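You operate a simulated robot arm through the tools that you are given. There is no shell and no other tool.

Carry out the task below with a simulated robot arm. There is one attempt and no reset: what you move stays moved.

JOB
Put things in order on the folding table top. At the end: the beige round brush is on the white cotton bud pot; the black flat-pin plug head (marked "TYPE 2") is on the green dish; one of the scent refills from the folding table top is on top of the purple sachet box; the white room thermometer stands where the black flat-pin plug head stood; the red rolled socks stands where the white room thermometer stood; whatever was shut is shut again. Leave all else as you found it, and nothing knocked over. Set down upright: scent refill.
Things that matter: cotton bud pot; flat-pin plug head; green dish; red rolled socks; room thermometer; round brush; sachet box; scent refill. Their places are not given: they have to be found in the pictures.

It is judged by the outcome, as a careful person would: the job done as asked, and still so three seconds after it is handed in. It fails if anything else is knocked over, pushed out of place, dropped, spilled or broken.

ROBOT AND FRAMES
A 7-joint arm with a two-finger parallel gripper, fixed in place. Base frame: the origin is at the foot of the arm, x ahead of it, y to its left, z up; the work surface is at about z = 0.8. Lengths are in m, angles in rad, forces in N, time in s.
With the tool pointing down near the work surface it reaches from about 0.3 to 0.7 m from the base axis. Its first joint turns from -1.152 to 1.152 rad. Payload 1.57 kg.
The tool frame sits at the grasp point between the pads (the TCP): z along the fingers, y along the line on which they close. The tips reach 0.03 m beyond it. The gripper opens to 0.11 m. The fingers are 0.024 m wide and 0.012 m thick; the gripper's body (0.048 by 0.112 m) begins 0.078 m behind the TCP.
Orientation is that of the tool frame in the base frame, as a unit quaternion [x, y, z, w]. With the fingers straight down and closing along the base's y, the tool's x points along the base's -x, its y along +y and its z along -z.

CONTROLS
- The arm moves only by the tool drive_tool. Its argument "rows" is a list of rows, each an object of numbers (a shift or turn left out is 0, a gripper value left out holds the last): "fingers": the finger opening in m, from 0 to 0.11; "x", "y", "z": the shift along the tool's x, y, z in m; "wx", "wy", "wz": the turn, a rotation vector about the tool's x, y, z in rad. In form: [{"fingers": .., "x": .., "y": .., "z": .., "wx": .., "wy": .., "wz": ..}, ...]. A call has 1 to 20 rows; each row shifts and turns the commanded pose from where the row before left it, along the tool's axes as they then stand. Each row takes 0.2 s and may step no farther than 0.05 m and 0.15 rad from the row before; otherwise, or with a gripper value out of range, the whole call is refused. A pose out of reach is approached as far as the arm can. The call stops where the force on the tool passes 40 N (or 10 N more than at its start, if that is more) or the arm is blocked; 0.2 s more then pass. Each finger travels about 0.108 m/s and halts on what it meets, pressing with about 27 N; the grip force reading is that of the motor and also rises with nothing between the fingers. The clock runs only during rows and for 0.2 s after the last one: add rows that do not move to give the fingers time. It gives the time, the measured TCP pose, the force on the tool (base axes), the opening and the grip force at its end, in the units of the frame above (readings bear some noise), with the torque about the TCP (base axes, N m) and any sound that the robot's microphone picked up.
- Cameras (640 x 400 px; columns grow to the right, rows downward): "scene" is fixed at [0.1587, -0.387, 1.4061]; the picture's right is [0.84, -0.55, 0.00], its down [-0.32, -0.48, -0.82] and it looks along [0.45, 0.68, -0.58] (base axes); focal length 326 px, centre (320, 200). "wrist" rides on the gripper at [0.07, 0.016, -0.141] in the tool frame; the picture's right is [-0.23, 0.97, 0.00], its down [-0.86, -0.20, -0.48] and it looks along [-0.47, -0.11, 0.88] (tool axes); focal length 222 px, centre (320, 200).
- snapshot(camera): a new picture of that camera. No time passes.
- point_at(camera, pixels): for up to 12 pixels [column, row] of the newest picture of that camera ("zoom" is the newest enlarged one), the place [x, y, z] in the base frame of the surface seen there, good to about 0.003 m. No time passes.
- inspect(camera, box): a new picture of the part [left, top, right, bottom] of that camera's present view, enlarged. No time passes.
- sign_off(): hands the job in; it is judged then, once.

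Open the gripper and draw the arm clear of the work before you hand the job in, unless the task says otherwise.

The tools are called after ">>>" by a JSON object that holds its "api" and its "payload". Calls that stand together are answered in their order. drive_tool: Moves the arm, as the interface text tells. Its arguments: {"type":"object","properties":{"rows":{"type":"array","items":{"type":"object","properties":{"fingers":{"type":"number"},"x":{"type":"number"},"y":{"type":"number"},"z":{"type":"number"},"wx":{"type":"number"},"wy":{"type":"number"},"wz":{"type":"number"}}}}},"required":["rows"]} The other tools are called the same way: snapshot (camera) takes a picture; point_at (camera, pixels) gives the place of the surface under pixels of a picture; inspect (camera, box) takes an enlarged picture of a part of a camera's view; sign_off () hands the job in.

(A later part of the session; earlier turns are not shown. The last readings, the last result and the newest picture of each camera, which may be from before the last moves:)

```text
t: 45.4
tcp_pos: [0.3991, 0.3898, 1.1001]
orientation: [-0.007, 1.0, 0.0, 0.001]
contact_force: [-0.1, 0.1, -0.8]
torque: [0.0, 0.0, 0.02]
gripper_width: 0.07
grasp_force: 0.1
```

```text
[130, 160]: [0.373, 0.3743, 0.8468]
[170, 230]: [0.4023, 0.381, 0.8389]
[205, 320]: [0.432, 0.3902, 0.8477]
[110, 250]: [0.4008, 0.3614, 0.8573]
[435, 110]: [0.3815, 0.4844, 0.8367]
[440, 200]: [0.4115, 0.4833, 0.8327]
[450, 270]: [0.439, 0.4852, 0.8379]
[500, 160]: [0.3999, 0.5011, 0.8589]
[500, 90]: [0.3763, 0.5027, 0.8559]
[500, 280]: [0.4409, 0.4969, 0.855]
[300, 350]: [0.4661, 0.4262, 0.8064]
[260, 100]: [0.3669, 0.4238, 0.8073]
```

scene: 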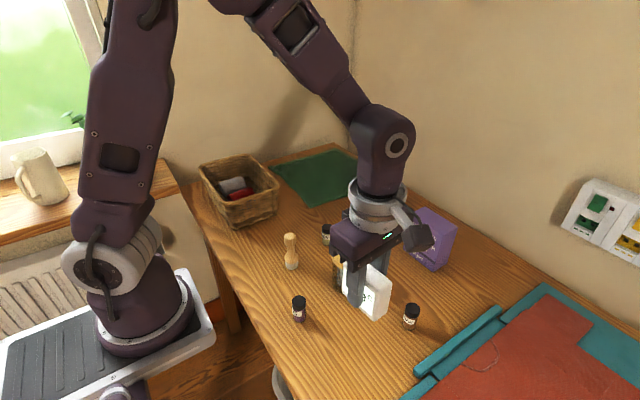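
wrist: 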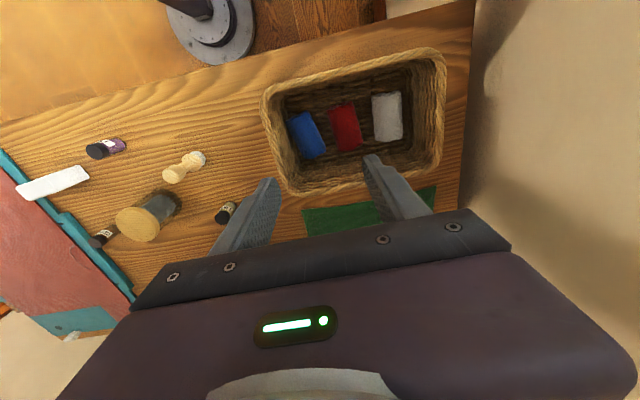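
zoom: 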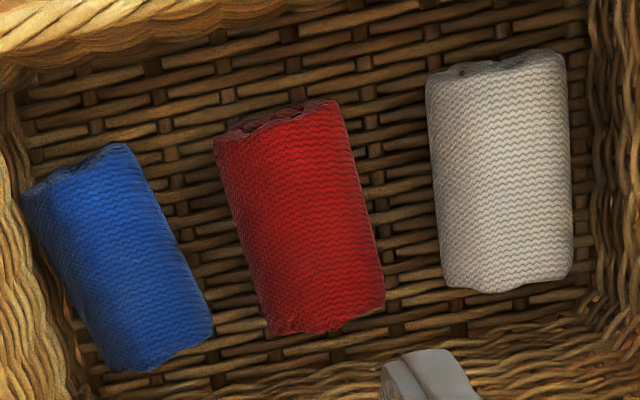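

The red roll: centre about (0.407,0.432), axis yaw ≈+0.1, width ≈0.048, gaps of roughly 0.02 to blue (y≈0.385) and 0.027 to white (y≈0.483). I'll line up above it with opening 0.060 and check the view lower.

>>> {"api": "drive_tool", "payload": {"rows": [{"x": -0.002, "y": 0.022, "z": 0.03, "fingers": 0.06}, {"x": -0.002, "y": 0.0217, "z": 0.03}, {"z": 0.04, "wz": -0.086}, {"z": 0.03}, {}]}}

>>> {"api": "snapshot", "payload": {"camera": "wrist"}}

>>> {"api": "inspect", "payload": {"camera": "wrist", "box": [220, 60, 440, 200]}}

```text
t: 46.6
tcp_pos: [0.4005, 0.4306, 0.969]
orientation: [-0.05, 0.999, 0.0, 0.0]
contact_force: [-0.7, -0.2, 0.5]
torque: [-0.03, -0.04, 0.0]
gripper_width: 0.0598
grasp_force: 0.1
```

```text
taken
```

wrist: 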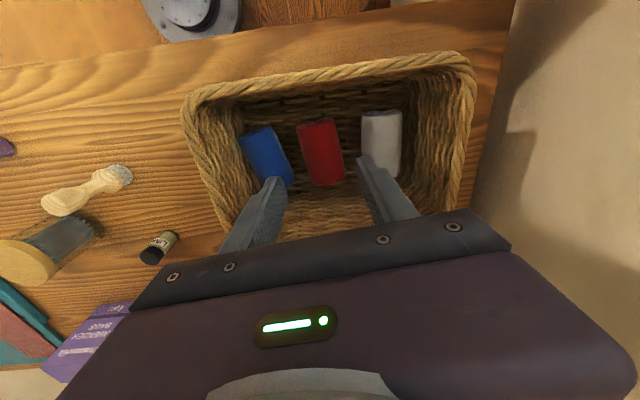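

```text
2.86 times, centred on (330, 130) of wrist
```

zoom: 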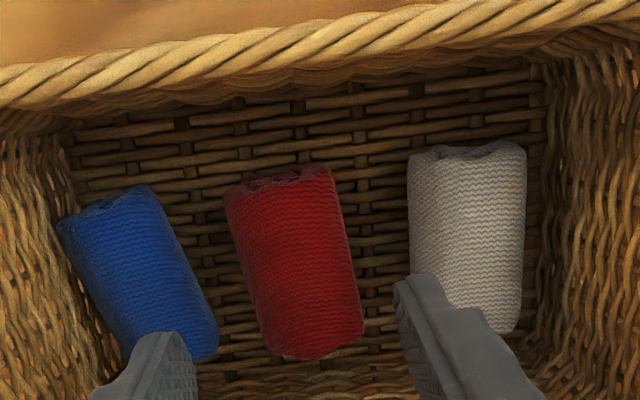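

I'll resample silhouette points of the three rolls from this closer view.

>>> {"api": "point_at", "payload": {"camera": "zoom", "pixels": [[230, 220], [245, 270], [262, 330], [338, 200], [350, 260], [360, 310], [160, 215], [190, 265], [213, 325], [410, 190], [412, 240], [414, 275]]}}

>>> {"api": "point_at", "payload": {"camera": "zoom", "pixels": [[285, 190], [295, 260], [310, 340], [290, 352], [275, 180], [325, 175], [345, 340], [300, 225], [303, 300], [265, 265], [330, 255], [300, 370]]}}

```text
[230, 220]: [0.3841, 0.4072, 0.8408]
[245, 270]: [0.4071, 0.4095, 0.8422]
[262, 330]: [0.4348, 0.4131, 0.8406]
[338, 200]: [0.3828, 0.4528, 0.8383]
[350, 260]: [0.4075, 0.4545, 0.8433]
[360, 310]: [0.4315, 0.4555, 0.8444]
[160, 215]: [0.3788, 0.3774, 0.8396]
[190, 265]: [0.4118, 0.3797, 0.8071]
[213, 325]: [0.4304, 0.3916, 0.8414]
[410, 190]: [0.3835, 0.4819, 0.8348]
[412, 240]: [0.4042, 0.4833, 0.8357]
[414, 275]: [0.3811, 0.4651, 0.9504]
```

```text
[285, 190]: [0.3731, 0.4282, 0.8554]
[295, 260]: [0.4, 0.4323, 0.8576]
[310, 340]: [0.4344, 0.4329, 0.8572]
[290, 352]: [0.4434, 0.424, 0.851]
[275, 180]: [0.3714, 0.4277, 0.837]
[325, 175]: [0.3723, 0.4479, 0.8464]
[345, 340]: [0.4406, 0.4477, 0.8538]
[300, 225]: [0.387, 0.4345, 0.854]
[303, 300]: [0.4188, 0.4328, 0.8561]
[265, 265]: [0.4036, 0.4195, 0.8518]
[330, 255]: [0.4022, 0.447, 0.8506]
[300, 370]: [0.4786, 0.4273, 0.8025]
```

The gap geometry is confirmed: red spans y 0.4085–0.454 at x≈0.40, blue's near side 0.386, white's 0.483. I'll narrow the opening to 0.056, shift 2.5 mm in y, and descend to z≈0.895 to check.

>>> {"api": "drive_tool", "payload": {"rows": [{"x": 0.00125, "y": 0.0025, "fingers": 0.056}, {"z": 0.03}, {"z": 0.025}, {"z": 0.02}, {}]}}

>>> {"api": "inspect", "payload": {"camera": "wrist", "box": [220, 80, 440, 217]}}

>>> {"api": "inspect", "payload": {"camera": "scene", "box": [180, 130, 308, 210]}}

```text
t: 47.8
tcp_pos: [0.4001, 0.4358, 0.893]
orientation: [-0.051, 0.999, 0.0, 0.0]
contact_force: [0.4, -0.4, 0.7]
torque: [-0.01, -0.03, -0.01]
gripper_width: 0.0557
grasp_force: 0.0
```

```text
2.91 times, centred on (330, 148) of wrist
```

zoom: 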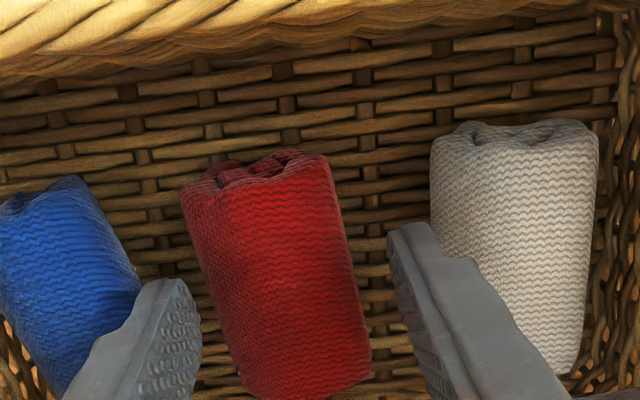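

```text
5.00 times, centred on (244, 170) of scene
```

zoom: 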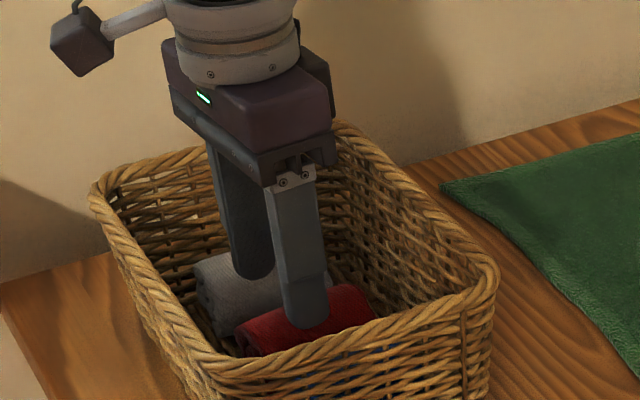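

TCP y reads 0.4358; I'll take another still reading to average out noise before going down.

>>> {"api": "drive_tool", "payload": {"rows": [{}]}}

>>> {"api": "drive_tool", "payload": {"rows": [{}]}}

```text
t: 48.2
tcp_pos: [0.4002, 0.4362, 0.8926]
orientation: [-0.051, 0.999, 0.0, 0.0]
contact_force: [0.3, -0.3, -0.6]
torque: [0.0, 0.01, 0.01]
gripper_width: 0.0559
grasp_force: 0.0
```

```text
t: 48.6
tcp_pos: [0.4007, 0.4365, 0.8931]
orientation: [-0.051, 0.999, 0.0, -0.001]
contact_force: [-0.3, 0.2, 0.1]
torque: [0.0, 0.01, -0.01]
gripper_width: 0.0559
grasp_force: 0.1
```

The TCP is at y≈0.436, so I'll shift back 3 mm to 0.433 and then descend slowly to z≈0.85.

>>> {"api": "drive_tool", "payload": {"rows": [{"x": 0.0021, "y": -0.0029}, {"z": 0.012}, {"z": 0.012}, {"z": 0.01}, {}]}}

>>> {"api": "inspect", "payload": {"camera": "wrist", "box": [220, 80, 440, 217]}}

```text
t: 49.8
tcp_pos: [0.3977, 0.4311, 0.8604]
orientation: [-0.051, 0.999, 0.0, 0.001]
contact_force: [-0.1, -0.2, 1.3]
torque: [0.02, -0.04, -0.01]
gripper_width: 0.057
grasp_force: 5.6
```

```text
2.91 times, centred on (330, 148) of wrist
```

zoom: 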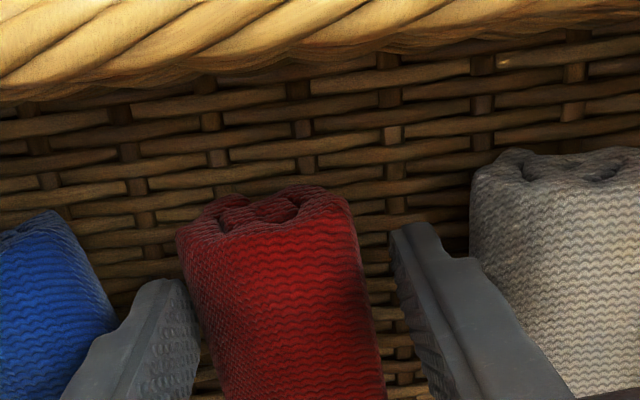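

The opening was nudged to 0.057 with a light 5.6 N, so the left finger probably touches the red roll's side. I'll look closer at both fingers before going further.

>>> {"api": "inspect", "payload": {"camera": "wrist", "box": [240, 150, 320, 215]}}

>>> {"api": "inspect", "payload": {"camera": "scene", "box": [205, 160, 285, 210]}}

>>> {"api": "inspect", "payload": {"camera": "wrist", "box": [230, 130, 410, 240]}}

>>> {"api": "point_at", "payload": {"camera": "zoom", "pixels": [[105, 190], [130, 260], [105, 340], [150, 280], [175, 230], [255, 230], [240, 170], [345, 300], [355, 340], [370, 200], [420, 250], [430, 330]]}}

```text
6.15 times, centred on (280, 182) of wrist
```

zoom: 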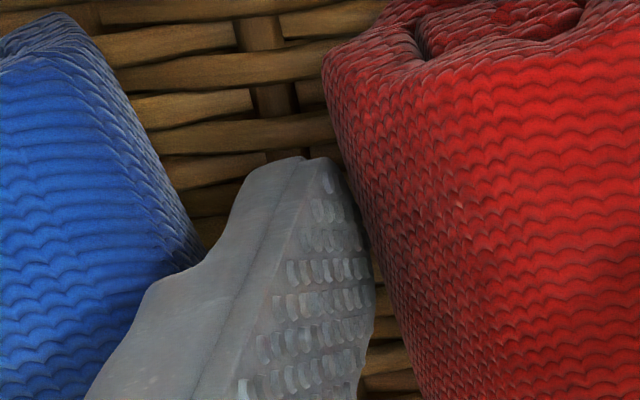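

```text
8.00 times, centred on (245, 185) of scene
```

zoom: 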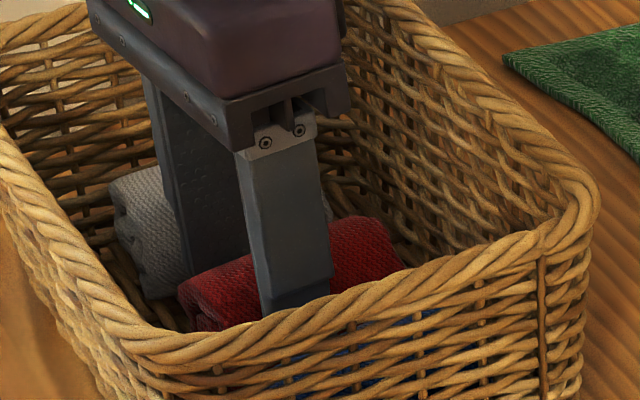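

```text
3.56 times, centred on (320, 185) of wrist
```

zoom: 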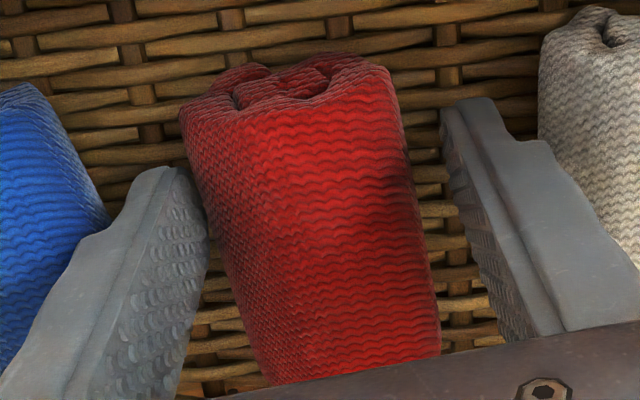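

```text
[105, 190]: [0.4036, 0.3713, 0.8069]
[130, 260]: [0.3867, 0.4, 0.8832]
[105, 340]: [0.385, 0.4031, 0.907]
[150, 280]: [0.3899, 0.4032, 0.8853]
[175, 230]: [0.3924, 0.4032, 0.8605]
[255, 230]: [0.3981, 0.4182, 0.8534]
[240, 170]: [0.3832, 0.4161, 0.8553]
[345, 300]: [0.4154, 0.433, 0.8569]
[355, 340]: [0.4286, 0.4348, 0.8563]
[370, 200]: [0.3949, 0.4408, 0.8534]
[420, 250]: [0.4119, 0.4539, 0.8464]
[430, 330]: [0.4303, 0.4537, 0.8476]
```

The left finger's front corner just brushes the red roll. I'll open slightly to 0.059 and descend 9 mm so the tips pass the widest part of the roll.

>>> {"api": "drive_tool", "payload": {"rows": [{"fingers": 0.059}, {"z": 0.004}, {"z": 0.005}, {}]}}

>>> {"api": "inspect", "payload": {"camera": "wrist", "box": [220, 100, 440, 237]}}

```text
t: 50.8
tcp_pos: [0.3965, 0.4311, 0.8507]
orientation: [-0.051, 0.999, 0.0, 0.0]
contact_force: [0.5, -0.1, -0.4]
torque: [0.01, 0.01, -0.01]
gripper_width: 0.059
grasp_force: 0.1
```

```text
2.91 times, centred on (330, 168) of wrist
```

zoom: 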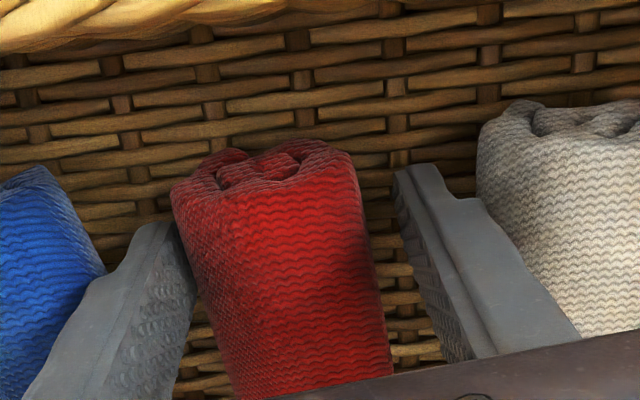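

No contact forces at z=0.851, fingers straddle the red roll clear of the neighbours. I'll close the gripper.

>>> {"api": "drive_tool", "payload": {"rows": [{"fingers": 0.05}, {"fingers": 0.03}, {"fingers": 0.0}, {}, {}, {}]}}

>>> {"api": "inspect", "payload": {"camera": "wrist", "box": [220, 100, 440, 237]}}

```text
t: 52.2
tcp_pos: [0.396, 0.4323, 0.8508]
orientation: [-0.05, 0.999, 0.0, 0.0]
contact_force: [0.7, -0.1, -0.4]
torque: [-0.02, 0.05, 0.02]
gripper_width: 0.0554
grasp_force: 27.3
```

```text
2.91 times, centred on (330, 168) of wrist
```

zoom: 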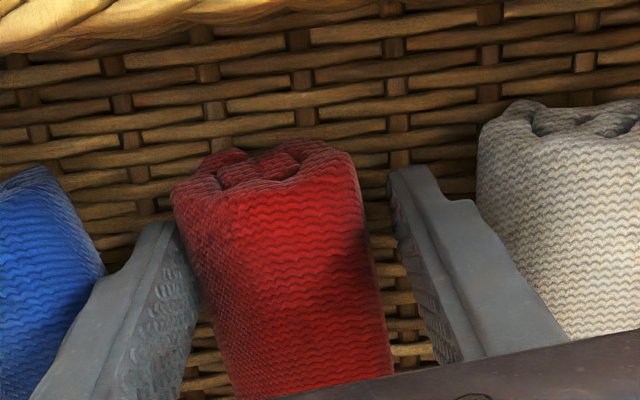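

The grip closed on 0.0554 m with 27 N. I'll lift slowly by 3 cm and check that only the red roll comes along.

>>> {"api": "drive_tool", "payload": {"rows": [{"z": -0.01}, {"z": -0.01}, {"z": -0.015}, {}]}}

>>> {"api": "inspect", "payload": {"camera": "wrist", "box": [220, 80, 440, 217]}}

>>> {"api": "inspect", "payload": {"camera": "scene", "box": [190, 140, 302, 210]}}

```text
t: 53.2
tcp_pos: [0.3971, 0.4321, 0.886]
orientation: [-0.051, 0.999, 0.0, 0.001]
contact_force: [0.2, -0.2, 0.1]
torque: [-0.04, 0.01, 0.01]
gripper_width: 0.0558
grasp_force: 26.9
```

```text
2.91 times, centred on (330, 148) of wrist
```

zoom: 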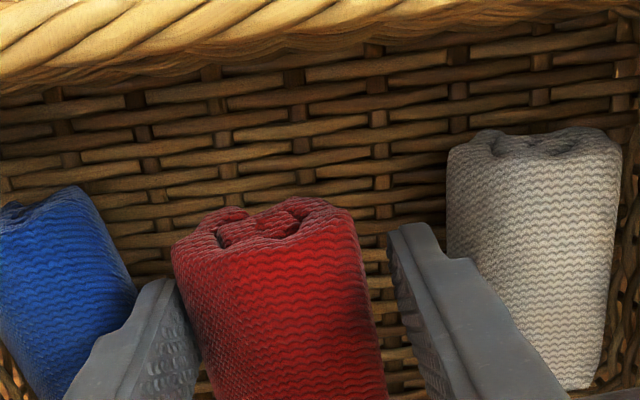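

```text
5.71 times, centred on (246, 175) of scene
```

zoom: 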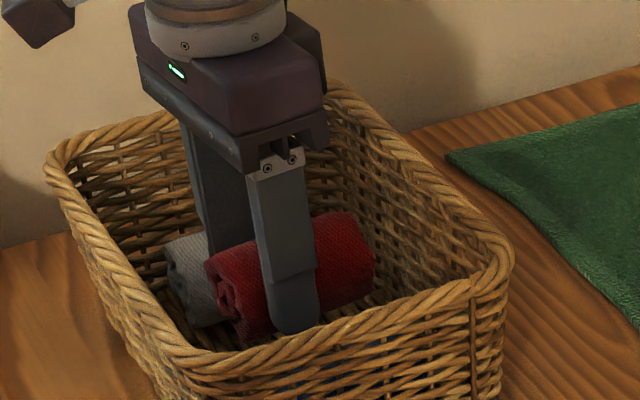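

Only the red roll is lifted; blue and white stayed. I'll raise it clear of the rim and carry it over the thermometer's old spot (0.353,0.231).

>>> {"api": "drive_tool", "payload": {"rows": [{"z": -0.03}, {"z": -0.038}, {"z": -0.038}, {"z": -0.038}, {}, {"x": 0.01478, "y": -0.03912}, {"x": 0.01478, "y": -0.03912}, {"x": 0.01478, "y": -0.03912}, {"x": 0.01478, "y": -0.03912}, {"x": 0.01478, "y": -0.03912}, {}]}}

>>> {"api": "snapshot", "payload": {"camera": "wrist"}}

>>> {"api": "inspect", "payload": {"camera": "scene", "box": [180, 150, 340, 250]}}

```text
t: 55.6
tcp_pos: [0.3425, 0.2318, 1.0274]
orientation: [-0.05, 0.999, 0.0, 0.0]
contact_force: [-0.2, 0.1, -0.4]
torque: [-0.01, 0.02, -0.01]
gripper_width: 0.0555
grasp_force: 26.6
```

```text
taken
```

wrist: 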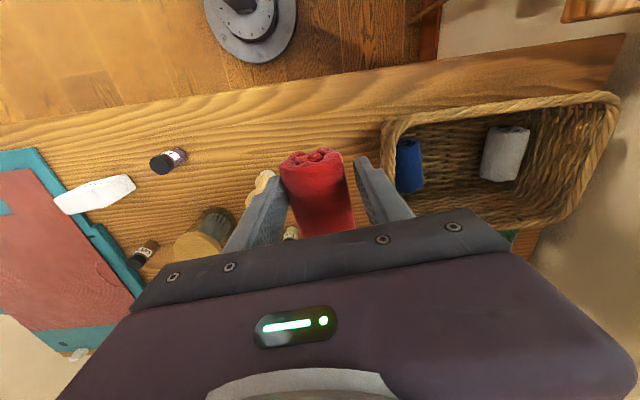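

```text
4.00 times, centred on (260, 200) of scene
```

zoom: 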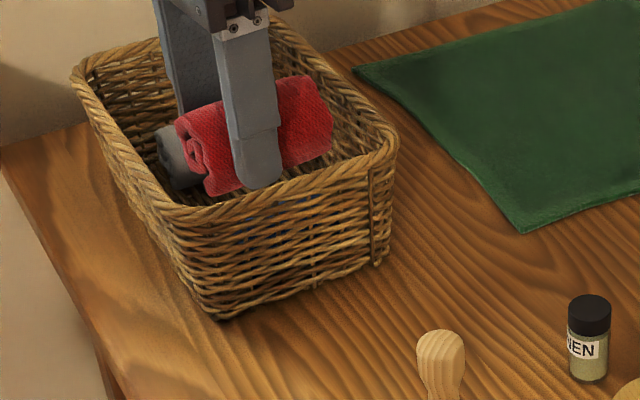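

The red roll is held over the spot. I'll check where the table's front edge lies there and where the roll sits.

>>> {"api": "point_at", "payload": {"camera": "wrist", "pixels": [[300, 84], [300, 90], [350, 76], [310, 158], [285, 185], [345, 175], [300, 165], [320, 225], [285, 230], [352, 215]]}}

```text
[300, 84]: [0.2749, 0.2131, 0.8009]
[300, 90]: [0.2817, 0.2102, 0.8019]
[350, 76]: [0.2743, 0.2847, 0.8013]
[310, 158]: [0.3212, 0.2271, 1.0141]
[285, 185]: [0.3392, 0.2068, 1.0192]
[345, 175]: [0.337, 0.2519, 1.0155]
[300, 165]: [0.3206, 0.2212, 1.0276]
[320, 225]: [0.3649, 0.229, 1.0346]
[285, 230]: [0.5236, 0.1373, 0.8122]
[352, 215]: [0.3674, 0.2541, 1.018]
```

The table edge is at x≈0.27 and the roll spans x 0.318–0.39, centred well. I'll lower to about 12 mm above the table, then go slowly.

>>> {"api": "drive_tool", "payload": {"rows": [{"z": 0.04}, {"z": 0.04}, {"z": 0.04}, {"z": 0.03}, {"z": 0.02}, {}]}}

>>> {"api": "inspect", "payload": {"camera": "scene", "box": [190, 190, 318, 270]}}

```text
t: 57.0
tcp_pos: [0.3434, 0.2305, 0.8604]
orientation: [-0.051, 0.999, 0.0, -0.001]
contact_force: [0.1, -0.8, 0.1]
torque: [-0.02, 0.0, -0.04]
gripper_width: 0.0556
grasp_force: 26.9
```

```text
5.00 times, centred on (254, 230) of scene
```

zoom: 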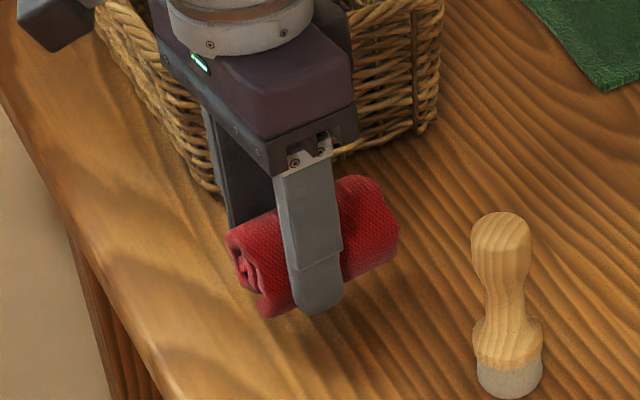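

The roll is about 17 mm above the table. Slow lowering in small steps now.

>>> {"api": "drive_tool", "payload": {"rows": [{"z": 0.005}, {"z": 0.004}, {"z": 0.003}, {"z": 0.002}, {}]}}

```text
t: 58.2
tcp_pos: [0.343, 0.231, 0.8455]
orientation: [-0.051, 0.999, 0.0, 0.0]
contact_force: [0.4, 0.2, -0.9]
torque: [0.02, 0.01, -0.01]
gripper_width: 0.0556
grasp_force: 27.0
```

No contact at 0.8455; I continue in 1 mm steps.

>>> {"api": "drive_tool", "payload": {"rows": [{"z": 0.001}, {"z": 0.001}, {"z": 0.001}, {}]}}

```text
t: 59.2
tcp_pos: [0.3423, 0.2301, 0.8428]
orientation: [-0.05, 0.999, 0.0, 0.001]
contact_force: [-0.8, -0.3, 3.7]
torque: [-0.02, -0.03, -0.04]
gripper_width: 0.0555
grasp_force: 27.3
```

Light contact of 3.7 N: the roll rests on the table. I'll open to 0.075 and rise straight up.

>>> {"api": "drive_tool", "payload": {"rows": [{"fingers": 0.06}, {"fingers": 0.068}, {"fingers": 0.075}, {}, {"z": -0.02}, {"z": -0.035}, {"z": -0.04}, {"z": -0.04}, {"z": -0.04}, {}]}}

>>> {"api": "snapshot", "payload": {"camera": "wrist"}}

>>> {"api": "inspect", "payload": {"camera": "scene", "box": [190, 170, 350, 270]}}

```text
t: 61.4
tcp_pos: [0.3433, 0.2296, 1.0169]
orientation: [-0.05, 0.999, 0.0, 0.001]
contact_force: [-0.2, 0.2, -0.6]
torque: [0.0, 0.02, 0.0]
gripper_width: 0.075
grasp_force: 0.1
```

```text
taken
```

wrist: 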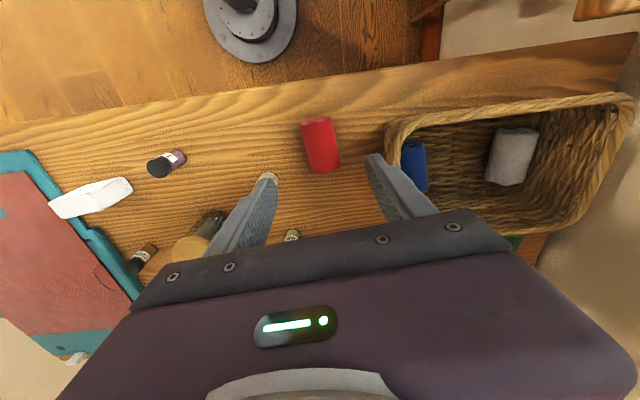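

```text
4.00 times, centred on (270, 220) of scene
```

zoom: 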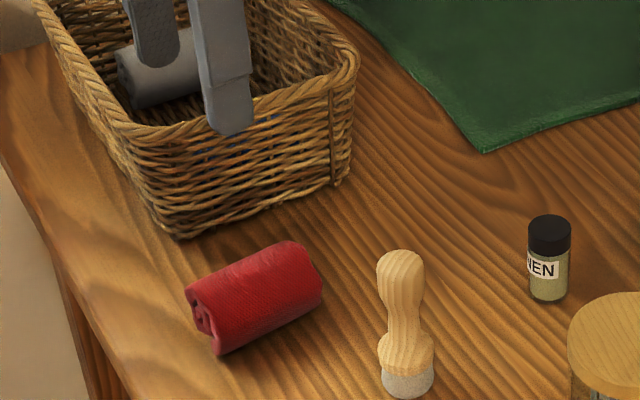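

The red socks lie where the thermometer stood, and the basket's other socks are unchanged. Next the brush: I'll enlarge it and the pot in the scene view and read dimensions.

>>> {"api": "inspect", "payload": {"camera": "scene", "box": [267, 228, 315, 275]}}

>>> {"api": "point_at", "payload": {"camera": "zoom", "pixels": [[320, 70], [320, 110], [270, 120], [370, 120], [320, 190], [290, 195], [350, 195], [320, 260], [265, 270], [375, 270], [320, 320], [320, 360]]}}

>>> {"api": "inspect", "payload": {"camera": "scene", "box": [316, 235, 380, 300]}}

>>> {"api": "point_at", "payload": {"camera": "zoom", "pixels": [[160, 120], [460, 120], [310, 60], [310, 190], [310, 120], [200, 150], [420, 150], [240, 80], [380, 80], [310, 230], [310, 300]]}}

```text
8.51 times, centred on (291, 252) of scene
```

zoom: 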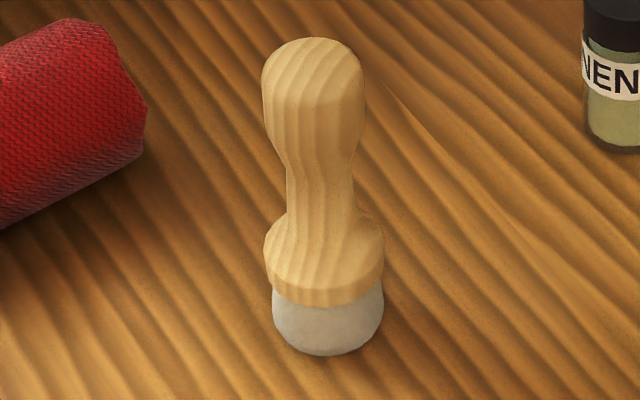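

```text
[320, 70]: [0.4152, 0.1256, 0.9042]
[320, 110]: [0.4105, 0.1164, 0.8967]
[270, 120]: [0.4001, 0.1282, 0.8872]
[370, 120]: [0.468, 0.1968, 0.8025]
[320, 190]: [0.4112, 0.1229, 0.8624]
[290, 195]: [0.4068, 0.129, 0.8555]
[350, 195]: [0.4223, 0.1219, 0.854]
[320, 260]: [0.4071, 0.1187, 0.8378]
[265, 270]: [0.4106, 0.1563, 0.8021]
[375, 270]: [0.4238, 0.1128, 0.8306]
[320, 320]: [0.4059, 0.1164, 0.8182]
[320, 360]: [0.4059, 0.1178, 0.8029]
```

```text
6.15 times, centred on (348, 268) of scene
```

zoom: 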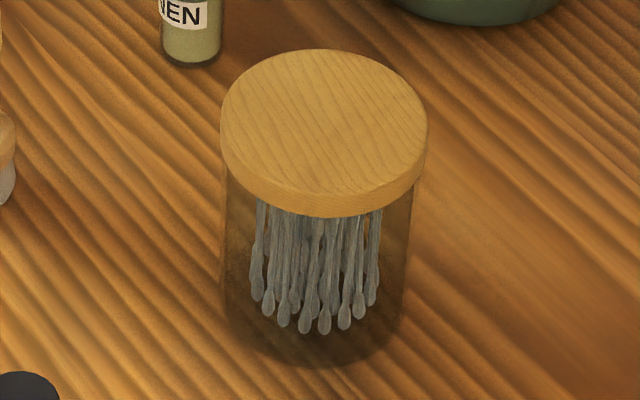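

```text
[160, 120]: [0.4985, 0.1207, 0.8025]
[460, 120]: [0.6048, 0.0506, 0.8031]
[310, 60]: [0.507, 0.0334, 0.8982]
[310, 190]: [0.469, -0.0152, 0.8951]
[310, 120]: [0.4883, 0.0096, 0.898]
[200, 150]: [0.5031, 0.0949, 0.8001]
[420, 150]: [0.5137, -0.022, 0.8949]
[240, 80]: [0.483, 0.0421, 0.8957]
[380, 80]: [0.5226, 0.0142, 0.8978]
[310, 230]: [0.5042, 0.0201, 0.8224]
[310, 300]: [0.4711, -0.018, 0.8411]
```

I'll move to a viewpoint that sees brush and pot lid nearly from above, undoing the 0.1 rad turn.

>>> {"api": "drive_tool", "payload": {"rows": [{"z": -0.03}, {"x": -0.0119, "y": -0.0354, "z": -0.008}, {"x": -0.0119, "y": -0.0354, "z": -0.008}, {"x": -0.0119, "y": -0.0354, "z": -0.008}, {"x": -0.0119, "y": -0.0354, "z": -0.008}, {"x": -0.0119, "y": -0.0354, "z": -0.008}, {"wz": 0.1}, {}]}}

>>> {"api": "snapshot", "payload": {"camera": "wrist"}}

```text
t: 63.2
tcp_pos: [0.4196, 0.0588, 1.0888]
orientation: [0.001, 1.0, -0.001, 0.0]
contact_force: [0.2, 0.0, 0.6]
torque: [0.0, -0.01, 0.02]
gripper_width: 0.0749
grasp_force: 0.0
```

```text
taken
```

wrist: 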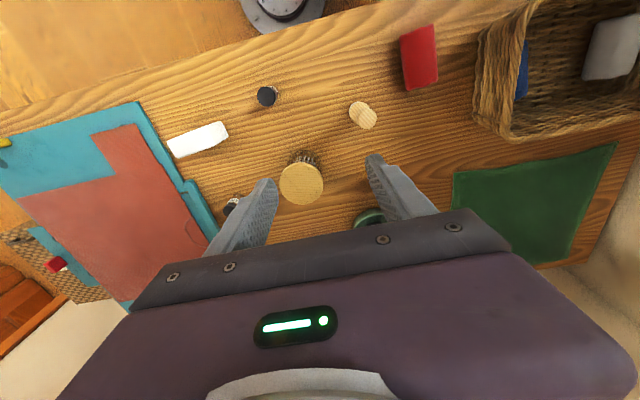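

The lid is at about (302,183) and the brush at about (362,115). I'll enlarge each and read points.

>>> {"api": "inspect", "payload": {"camera": "wrist", "box": [262, 150, 342, 215]}}

>>> {"api": "point_at", "payload": {"camera": "zoom", "pixels": [[155, 265], [495, 240], [310, 110], [340, 385], [210, 170], [440, 140], [210, 370], [460, 350], [325, 250]]}}

>>> {"api": "inspect", "payload": {"camera": "wrist", "box": [338, 95, 386, 135]}}

>>> {"api": "point_at", "payload": {"camera": "zoom", "pixels": [[220, 120], [380, 100], [270, 180], [330, 250], [450, 380], [380, 330], [350, 200], [300, 300], [440, 270], [300, 100], [420, 330]]}}

```text
6.15 times, centred on (302, 182) of wrist
```

zoom: 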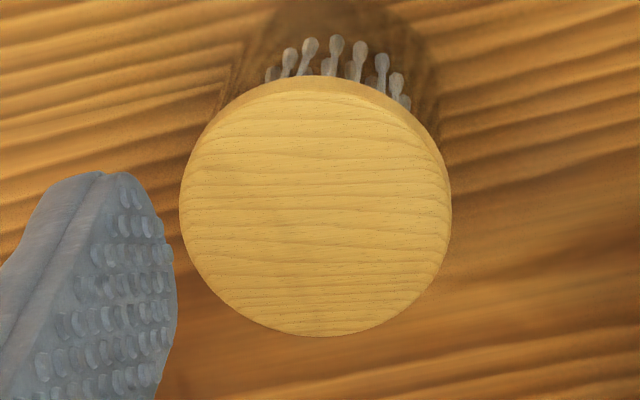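

```text
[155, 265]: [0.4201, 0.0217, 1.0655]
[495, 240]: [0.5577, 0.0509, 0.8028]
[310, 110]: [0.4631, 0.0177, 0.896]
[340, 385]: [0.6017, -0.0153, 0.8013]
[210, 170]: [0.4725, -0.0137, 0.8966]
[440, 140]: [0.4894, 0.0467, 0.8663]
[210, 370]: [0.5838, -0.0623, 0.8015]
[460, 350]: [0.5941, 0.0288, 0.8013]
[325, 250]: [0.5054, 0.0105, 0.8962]
```

```text
10.00 times, centred on (362, 115) of wrist
```

zoom: 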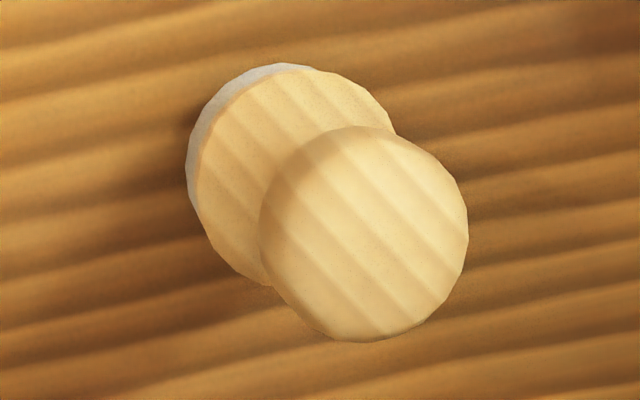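

```text
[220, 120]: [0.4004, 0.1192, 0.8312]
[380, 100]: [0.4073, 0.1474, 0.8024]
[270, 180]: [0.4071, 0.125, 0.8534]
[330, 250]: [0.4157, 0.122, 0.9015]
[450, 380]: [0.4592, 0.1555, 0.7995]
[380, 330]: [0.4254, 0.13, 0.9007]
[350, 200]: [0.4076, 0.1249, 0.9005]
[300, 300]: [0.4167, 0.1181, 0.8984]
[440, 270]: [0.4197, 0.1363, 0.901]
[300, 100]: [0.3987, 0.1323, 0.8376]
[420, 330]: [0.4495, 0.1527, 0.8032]
```

Brush knob centre is about (0.4135,0.127), diameter ~0.028, top 0.904. Lid centre is about (0.494,0.0105), radius ~0.037, top 0.8965. I'll move above the brush with opening 0.06 and verify alignment.

>>> {"api": "drive_tool", "payload": {"rows": [{"x": 0.002, "y": 0.0227, "z": 0.02, "fingers": 0.06}, {"x": 0.002, "y": 0.0227, "z": 0.03}, {"x": 0.002, "y": 0.0228, "z": 0.03}, {}]}}

>>> {"api": "inspect", "payload": {"camera": "wrist", "box": [240, 80, 400, 180]}}

```text
t: 64.2
tcp_pos: [0.4144, 0.1265, 1.0085]
orientation: [0.0, 1.0, 0.0, 0.0]
contact_force: [1.3, 0.0, -0.4]
torque: [0.01, 0.0, 0.02]
gripper_width: 0.0599
grasp_force: 0.1
```

```text
4.00 times, centred on (320, 130) of wrist
```

zoom: 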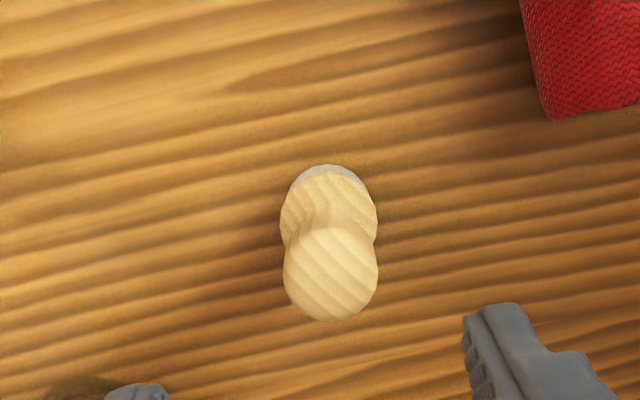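

I'll check the knob's position from this nearer view.

>>> {"api": "point_at", "payload": {"camera": "zoom", "pixels": [[330, 272], [292, 272], [368, 272], [330, 240], [330, 312], [285, 215], [370, 215], [328, 185], [310, 300], [350, 300]]}}

```text
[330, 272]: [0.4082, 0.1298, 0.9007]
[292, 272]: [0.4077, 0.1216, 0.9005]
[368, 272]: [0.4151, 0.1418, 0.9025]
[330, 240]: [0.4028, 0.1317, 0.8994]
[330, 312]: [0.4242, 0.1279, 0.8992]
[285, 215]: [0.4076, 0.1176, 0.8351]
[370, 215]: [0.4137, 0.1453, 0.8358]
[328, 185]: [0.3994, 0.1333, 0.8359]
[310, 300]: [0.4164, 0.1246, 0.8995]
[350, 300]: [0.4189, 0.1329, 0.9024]
```

The knob now reads as centred near (0.4125,0.130). I'll adjust 3 mm in y, lower to z≈0.945 (tips just above the knob) and look again.

>>> {"api": "drive_tool", "payload": {"rows": [{"x": 0.0015, "y": 0.003, "z": 0.03}, {"z": 0.033}, {}]}}

>>> {"api": "inspect", "payload": {"camera": "wrist", "box": [240, 100, 400, 200]}}

>>> {"api": "point_at", "payload": {"camera": "zoom", "pixels": [[320, 240], [270, 240], [375, 240], [320, 200], [320, 280], [350, 270], [290, 270], [290, 210], [350, 210]]}}

```text
t: 65.0
tcp_pos: [0.4125, 0.129, 0.9442]
orientation: [-0.001, 1.0, 0.0, -0.001]
contact_force: [0.5, 0.0, 0.0]
torque: [-0.01, 0.02, -0.01]
gripper_width: 0.0599
grasp_force: 0.1
```

```text
4.00 times, centred on (320, 150) of wrist
```

zoom: 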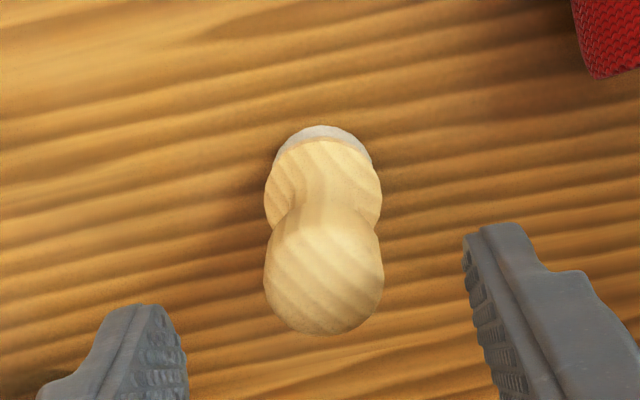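

```text
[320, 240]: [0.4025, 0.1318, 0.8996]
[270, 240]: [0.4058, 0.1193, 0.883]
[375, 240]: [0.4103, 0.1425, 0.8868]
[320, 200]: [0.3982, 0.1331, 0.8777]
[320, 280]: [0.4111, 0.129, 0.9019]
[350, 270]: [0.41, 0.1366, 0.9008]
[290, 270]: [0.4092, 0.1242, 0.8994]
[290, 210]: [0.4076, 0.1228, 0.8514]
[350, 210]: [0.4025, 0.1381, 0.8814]
```

The knob centre is about (0.412,0.130), 1 mm from the TCP. I'll shift 1 mm, descend to z≈0.888 and close gently on the knob.

>>> {"api": "drive_tool", "payload": {"rows": [{"y": 0.001, "z": 0.02}, {"z": 0.02}, {"z": 0.016}, {}, {"fingers": 0.045}, {"fingers": 0.035}, {"fingers": 0.03}, {"fingers": 0.0}, {}, {}]}}

>>> {"api": "inspect", "payload": {"camera": "scene", "box": [251, 200, 331, 280]}}

```text
t: 67.2
tcp_pos: [0.4122, 0.1306, 0.8878]
orientation: [-0.001, 1.0, 0.001, 0.0]
contact_force: [-0.6, -0.2, -0.3]
torque: [0.03, -0.02, -0.02]
gripper_width: 0.026
grasp_force: 26.7
```

```text
5.00 times, centred on (291, 240) of scene
```

zoom: 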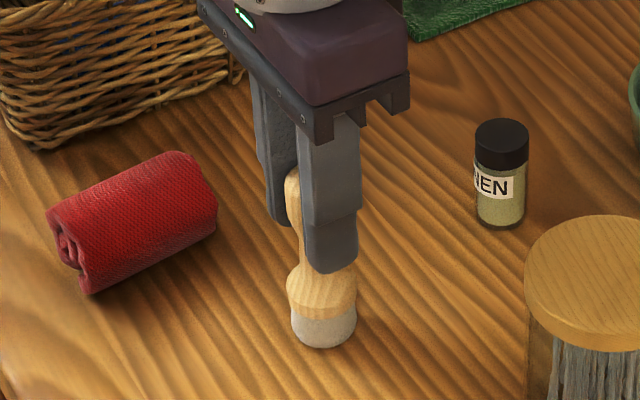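

The brush is held at its knob (0.026 m). I'll lift it straight up to z≈1.03 and carry it over the pot lid.

>>> {"api": "drive_tool", "payload": {"rows": [{"z": -0.015}, {"z": -0.03}, {"z": -0.035}, {"z": -0.035}, {"z": -0.03}, {}, {"x": -0.0205, "y": -0.03}, {"x": -0.0205, "y": -0.03}, {"x": -0.0205, "y": -0.03}, {"x": -0.0205, "y": -0.03}, {}]}}

>>> {"api": "inspect", "payload": {"camera": "scene", "box": [290, 180, 418, 300]}}

>>> {"api": "inspect", "payload": {"camera": "wrist", "box": [220, 80, 420, 205]}}

```text
t: 69.6
tcp_pos: [0.4945, 0.0111, 1.0353]
orientation: [-0.001, 1.0, -0.001, 0.0]
contact_force: [-0.4, 0.2, -0.7]
torque: [0.01, -0.01, 0.0]
gripper_width: 0.0265
grasp_force: 27.1
```

```text
3.33 times, centred on (354, 240) of scene
```

zoom: 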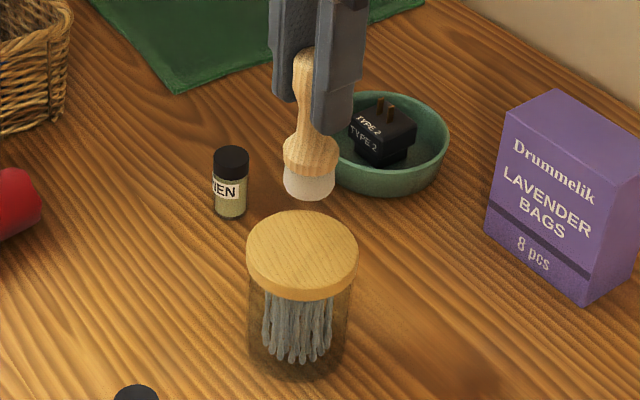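

```text
3.20 times, centred on (320, 142) of wrist
```

zoom: 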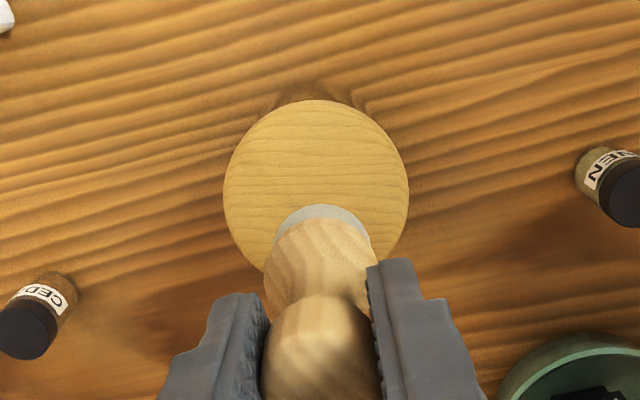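

The brush hangs above the lid. I'll re-measure the lid edges from this view to confirm the centre.

>>> {"api": "point_at", "payload": {"camera": "zoom", "pixels": [[228, 190], [404, 185], [318, 105], [250, 140], [380, 135], [245, 235], [395, 230], [320, 170], [318, 208], [275, 280], [370, 240]]}}

```text
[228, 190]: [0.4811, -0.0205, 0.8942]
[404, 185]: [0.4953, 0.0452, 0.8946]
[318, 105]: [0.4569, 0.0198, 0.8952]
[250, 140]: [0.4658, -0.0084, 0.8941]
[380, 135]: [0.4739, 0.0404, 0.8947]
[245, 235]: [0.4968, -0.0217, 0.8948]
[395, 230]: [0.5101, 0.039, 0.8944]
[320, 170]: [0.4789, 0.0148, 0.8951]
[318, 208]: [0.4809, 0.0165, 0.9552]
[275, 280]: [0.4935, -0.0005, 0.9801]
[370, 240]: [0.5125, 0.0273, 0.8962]
```

The lid centre fits (0.4915,0.012), top 0.895, so contact should come near TCP z=0.983. I'll shift 2 mm back and lower to 0.990.

>>> {"api": "drive_tool", "payload": {"rows": [{"x": 0.002, "z": 0.015}, {"z": 0.015}, {"z": 0.012}, {}]}}

>>> {"api": "inspect", "payload": {"camera": "scene", "box": [308, 200, 388, 275]}}

```text
t: 70.6
tcp_pos: [0.4926, 0.0119, 0.9923]
orientation: [-0.001, 1.0, 0.0, 0.0]
contact_force: [-0.7, -0.5, 0.0]
torque: [0.0, 0.01, 0.01]
gripper_width: 0.0263
grasp_force: 27.3
```

```text
5.33 times, centred on (348, 238) of scene
```

zoom: 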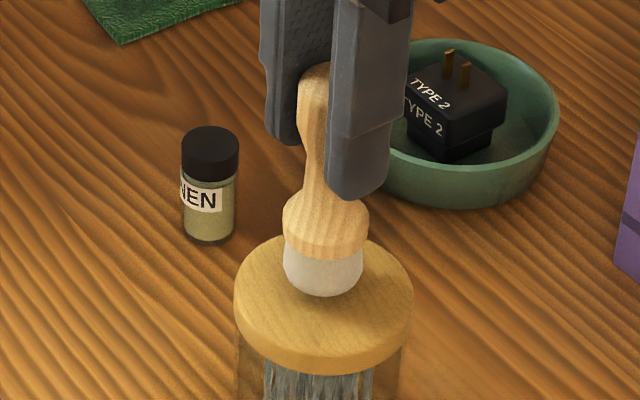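

The brush is centred just above the lid. I'll lower in small steps until light contact.

>>> {"api": "drive_tool", "payload": {"rows": [{"z": 0.003}, {"z": 0.002}, {"z": 0.001}, {}]}}

```text
t: 71.6
tcp_pos: [0.4927, 0.0115, 0.9866]
orientation: [-0.001, 1.0, 0.001, 0.0]
contact_force: [0.0, -0.1, -0.7]
torque: [-0.01, 0.01, 0.02]
gripper_width: 0.0264
grasp_force: 27.3
```

No contact at 0.9866; continuing by 1 mm steps.

>>> {"api": "drive_tool", "payload": {"rows": [{"z": 0.001}, {"z": 0.001}, {}]}}

```text
t: 72.4
tcp_pos: [0.492, 0.0129, 0.9839]
orientation: [-0.001, 1.0, 0.001, 0.0]
contact_force: [0.0, 0.3, -0.7]
torque: [-0.02, -0.01, 0.01]
gripper_width: 0.0264
grasp_force: 27.0
```

Still free; one more millimetre at a time.

>>> {"api": "drive_tool", "payload": {"rows": [{"z": 0.001}, {}]}}

```text
t: 73.0
tcp_pos: [0.4933, 0.0113, 0.9833]
orientation: [-0.001, 1.0, 0.0, 0.001]
contact_force: [-0.9, -1.4, 20.7]
torque: [-0.02, 0.16, 0.04]
gripper_width: 0.0262
grasp_force: 27.6
```

Contact at 20.7 N: the brush rests on the lid. I'll relieve 1 mm, open slowly, and rise.

>>> {"api": "drive_tool", "payload": {"rows": [{"z": -0.001}, {"fingers": 0.03}, {"fingers": 0.036}, {"fingers": 0.05}, {"fingers": 0.06}, {}, {"z": -0.02}, {"z": -0.03}, {}]}}

>>> {"api": "inspect", "payload": {"camera": "scene", "box": [300, 190, 428, 300]}}

```text
t: 75.0
tcp_pos: [0.4906, 0.0121, 1.0336]
orientation: [-0.001, 1.0, -0.001, 0.0]
contact_force: [-0.4, -0.2, 0.1]
torque: [0.03, 0.03, 0.0]
gripper_width: 0.0599
grasp_force: 0.1
```

```text
3.64 times, centred on (364, 245) of scene
```

zoom: 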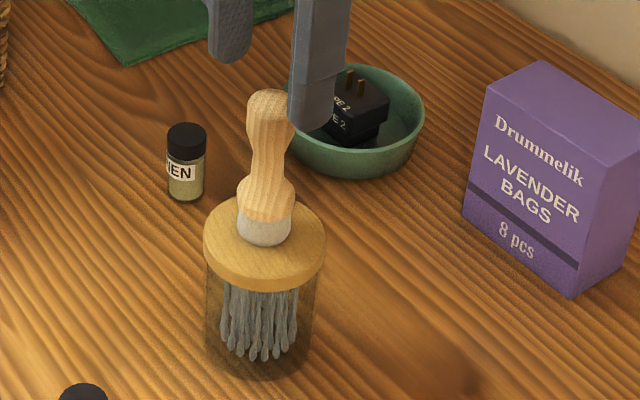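

The brush stands on the lid. Now the sachet box: I'll rise clear and enlarge the box to measure its top face.

>>> {"api": "drive_tool", "payload": {"rows": [{"z": -0.03}, {"x": 0.03, "z": -0.02}, {"x": 0.03}, {}]}}

>>> {"api": "inspect", "payload": {"camera": "scene", "box": [390, 195, 470, 275]}}

>>> {"api": "point_at", "payload": {"camera": "zoom", "pixels": [[145, 115], [280, 70], [405, 240], [525, 185], [280, 150], [400, 170], [345, 205], [210, 100], [465, 210], [360, 120], [300, 115]]}}

>>> {"api": "snapshot", "payload": {"camera": "wrist"}}

```text
t: 76.0
tcp_pos: [0.4327, 0.0131, 1.0834]
orientation: [-0.001, 1.0, 0.0, 0.0]
contact_force: [-0.7, -1.3, 0.6]
torque: [-0.03, -0.02, 0.01]
gripper_width: 0.06
grasp_force: 0.1
```

```text
5.00 times, centred on (430, 235) of scene
```

zoom: 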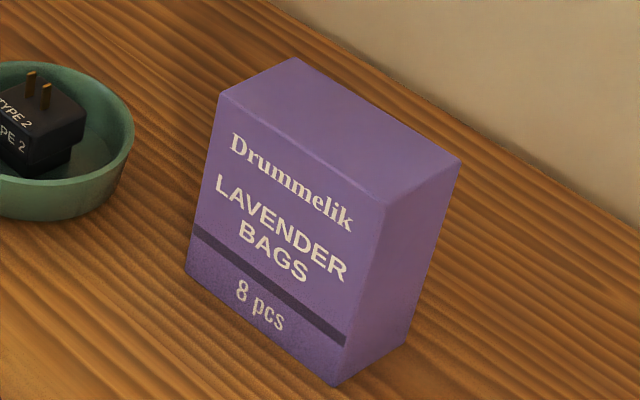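

```text
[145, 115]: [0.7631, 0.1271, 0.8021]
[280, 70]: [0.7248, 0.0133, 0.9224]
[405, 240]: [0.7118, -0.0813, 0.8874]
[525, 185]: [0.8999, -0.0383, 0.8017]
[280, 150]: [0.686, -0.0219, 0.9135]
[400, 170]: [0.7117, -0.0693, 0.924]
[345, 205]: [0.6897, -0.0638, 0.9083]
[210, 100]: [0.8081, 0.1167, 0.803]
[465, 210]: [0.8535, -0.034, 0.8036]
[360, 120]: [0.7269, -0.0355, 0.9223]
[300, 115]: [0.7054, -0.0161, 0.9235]
```

```text
taken
```

wrist: 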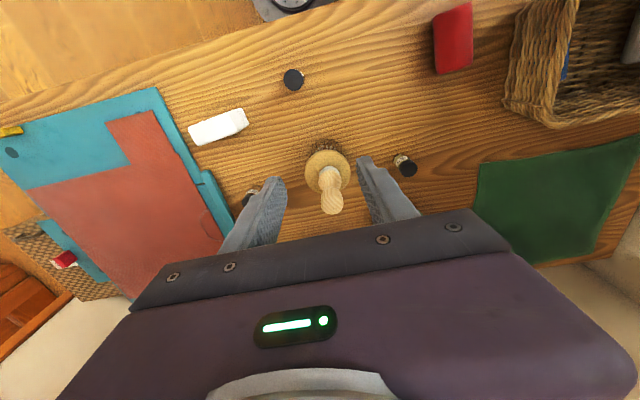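

I'll read the corners of the box's top face from the zoom of the scene: front-left (218,97), back-left (293,57), back-right (460,160), front-right (385,205).

>>> {"api": "inspect", "payload": {"camera": "scene", "box": [390, 195, 470, 275]}}

>>> {"api": "point_at", "payload": {"camera": "zoom", "pixels": [[226, 97], [293, 62], [452, 160], [385, 198], [258, 80], [418, 180], [340, 130], [300, 150], [190, 265], [340, 375], [405, 335]]}}

```text
5.00 times, centred on (430, 235) of scene
```

zoom: 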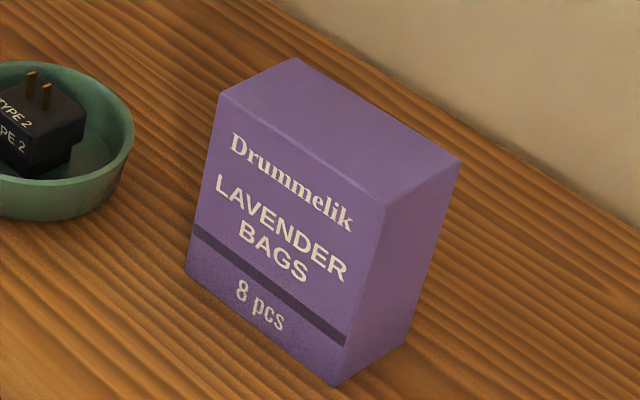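

```text
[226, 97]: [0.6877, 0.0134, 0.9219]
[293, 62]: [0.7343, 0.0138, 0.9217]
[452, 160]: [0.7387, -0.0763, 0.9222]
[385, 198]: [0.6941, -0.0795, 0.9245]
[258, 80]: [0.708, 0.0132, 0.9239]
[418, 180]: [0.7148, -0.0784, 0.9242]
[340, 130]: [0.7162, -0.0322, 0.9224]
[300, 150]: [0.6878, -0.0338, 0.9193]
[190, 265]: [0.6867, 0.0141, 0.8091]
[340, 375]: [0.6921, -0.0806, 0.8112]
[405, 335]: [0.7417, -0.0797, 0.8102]
```

The box top spans x≈0.69–0.738, y≈-0.08–0.014, z=0.9225, centre (0.714,-0.033): near the reach limit with a vertical tool, so I'll grip and place the refill with the fingers tilted about 0.3 rad outward. I'll use the CEDAR refill near (0.535,-0.15); first a close look at it.

>>> {"api": "drive_tool", "payload": {"rows": [{"x": -0.005, "y": -0.0358, "z": 0.0075}, {"x": -0.005, "y": -0.0358, "z": 0.0075}, {"x": -0.005, "y": -0.0358, "z": 0.0075}, {"x": -0.005, "y": -0.0358, "z": 0.0075}, {}]}}

>>> {"api": "snapshot", "payload": {"camera": "wrist"}}

>>> {"api": "inspect", "payload": {"camera": "scene", "box": [320, 200, 378, 300]}}

>>> {"api": "inspect", "payload": {"camera": "scene", "box": [380, 290, 444, 340]}}

>>> {"api": "point_at", "payload": {"camera": "zoom", "pixels": [[310, 150], [315, 120], [255, 160], [380, 165], [310, 220], [270, 250], [350, 270], [300, 360], [305, 375], [330, 340]]}}

```text
t: 77.2
tcp_pos: [0.4498, -0.1311, 1.0525]
orientation: [-0.001, 1.0, 0.0, -0.001]
contact_force: [0.4, -0.6, 0.8]
torque: [-0.02, -0.04, -0.02]
gripper_width: 0.0603
grasp_force: 0.0
```

```text
taken
```

wrist: 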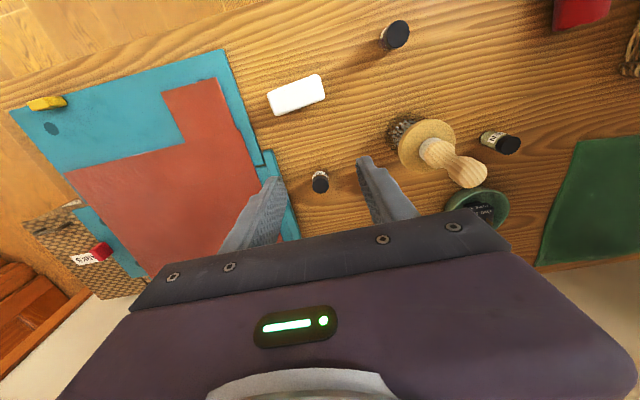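

```text
4.00 times, centred on (349, 250) of scene
```

zoom: 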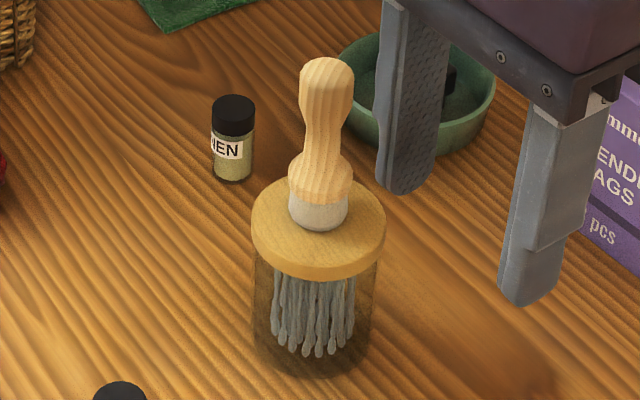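

```text
8.00 times, centred on (412, 315) of scene
```

zoom: 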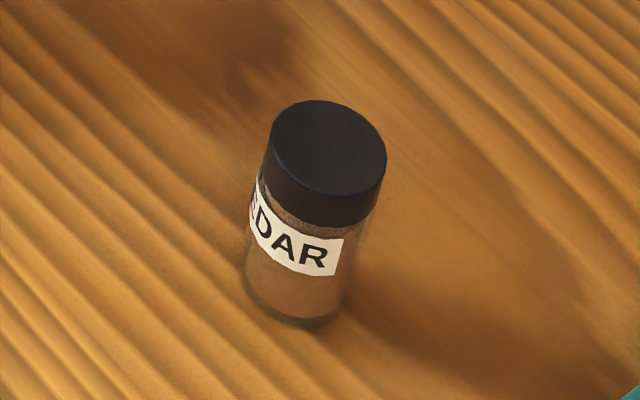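

```text
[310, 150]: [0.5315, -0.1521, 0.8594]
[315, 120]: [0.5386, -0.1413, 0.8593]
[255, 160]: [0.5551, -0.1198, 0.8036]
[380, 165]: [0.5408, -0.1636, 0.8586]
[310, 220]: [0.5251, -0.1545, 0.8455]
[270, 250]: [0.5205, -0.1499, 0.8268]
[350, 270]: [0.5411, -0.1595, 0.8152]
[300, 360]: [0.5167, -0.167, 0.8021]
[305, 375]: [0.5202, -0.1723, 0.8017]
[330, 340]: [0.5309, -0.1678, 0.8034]
```

The brush is upright on the lid. CEDAR's cap centre is about (0.534,-0.152). I'll enlarge the wrist view there to check the clearance to the teal folder strip.

>>> {"api": "inspect", "payload": {"camera": "wrist", "box": [256, 145, 384, 225]}}

>>> {"api": "point_at", "payload": {"camera": "zoom", "pixels": [[320, 190], [288, 190], [353, 185], [320, 155], [322, 230], [300, 135], [110, 50], [150, 140], [185, 280], [215, 380], [320, 120]]}}

```text
5.00 times, centred on (320, 185) of wrist
```

zoom: 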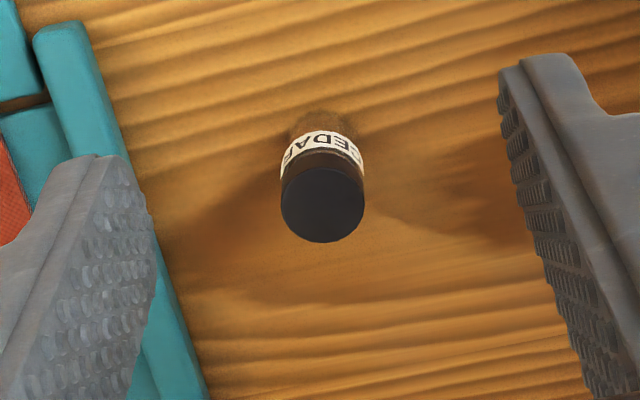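

```text
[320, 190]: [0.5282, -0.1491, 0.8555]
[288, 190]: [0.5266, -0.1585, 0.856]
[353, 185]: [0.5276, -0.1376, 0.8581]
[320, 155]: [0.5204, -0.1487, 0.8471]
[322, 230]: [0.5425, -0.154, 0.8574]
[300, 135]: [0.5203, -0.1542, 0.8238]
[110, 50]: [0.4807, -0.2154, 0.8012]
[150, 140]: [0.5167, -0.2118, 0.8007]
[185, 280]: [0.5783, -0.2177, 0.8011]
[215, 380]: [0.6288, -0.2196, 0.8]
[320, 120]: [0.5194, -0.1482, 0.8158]
```

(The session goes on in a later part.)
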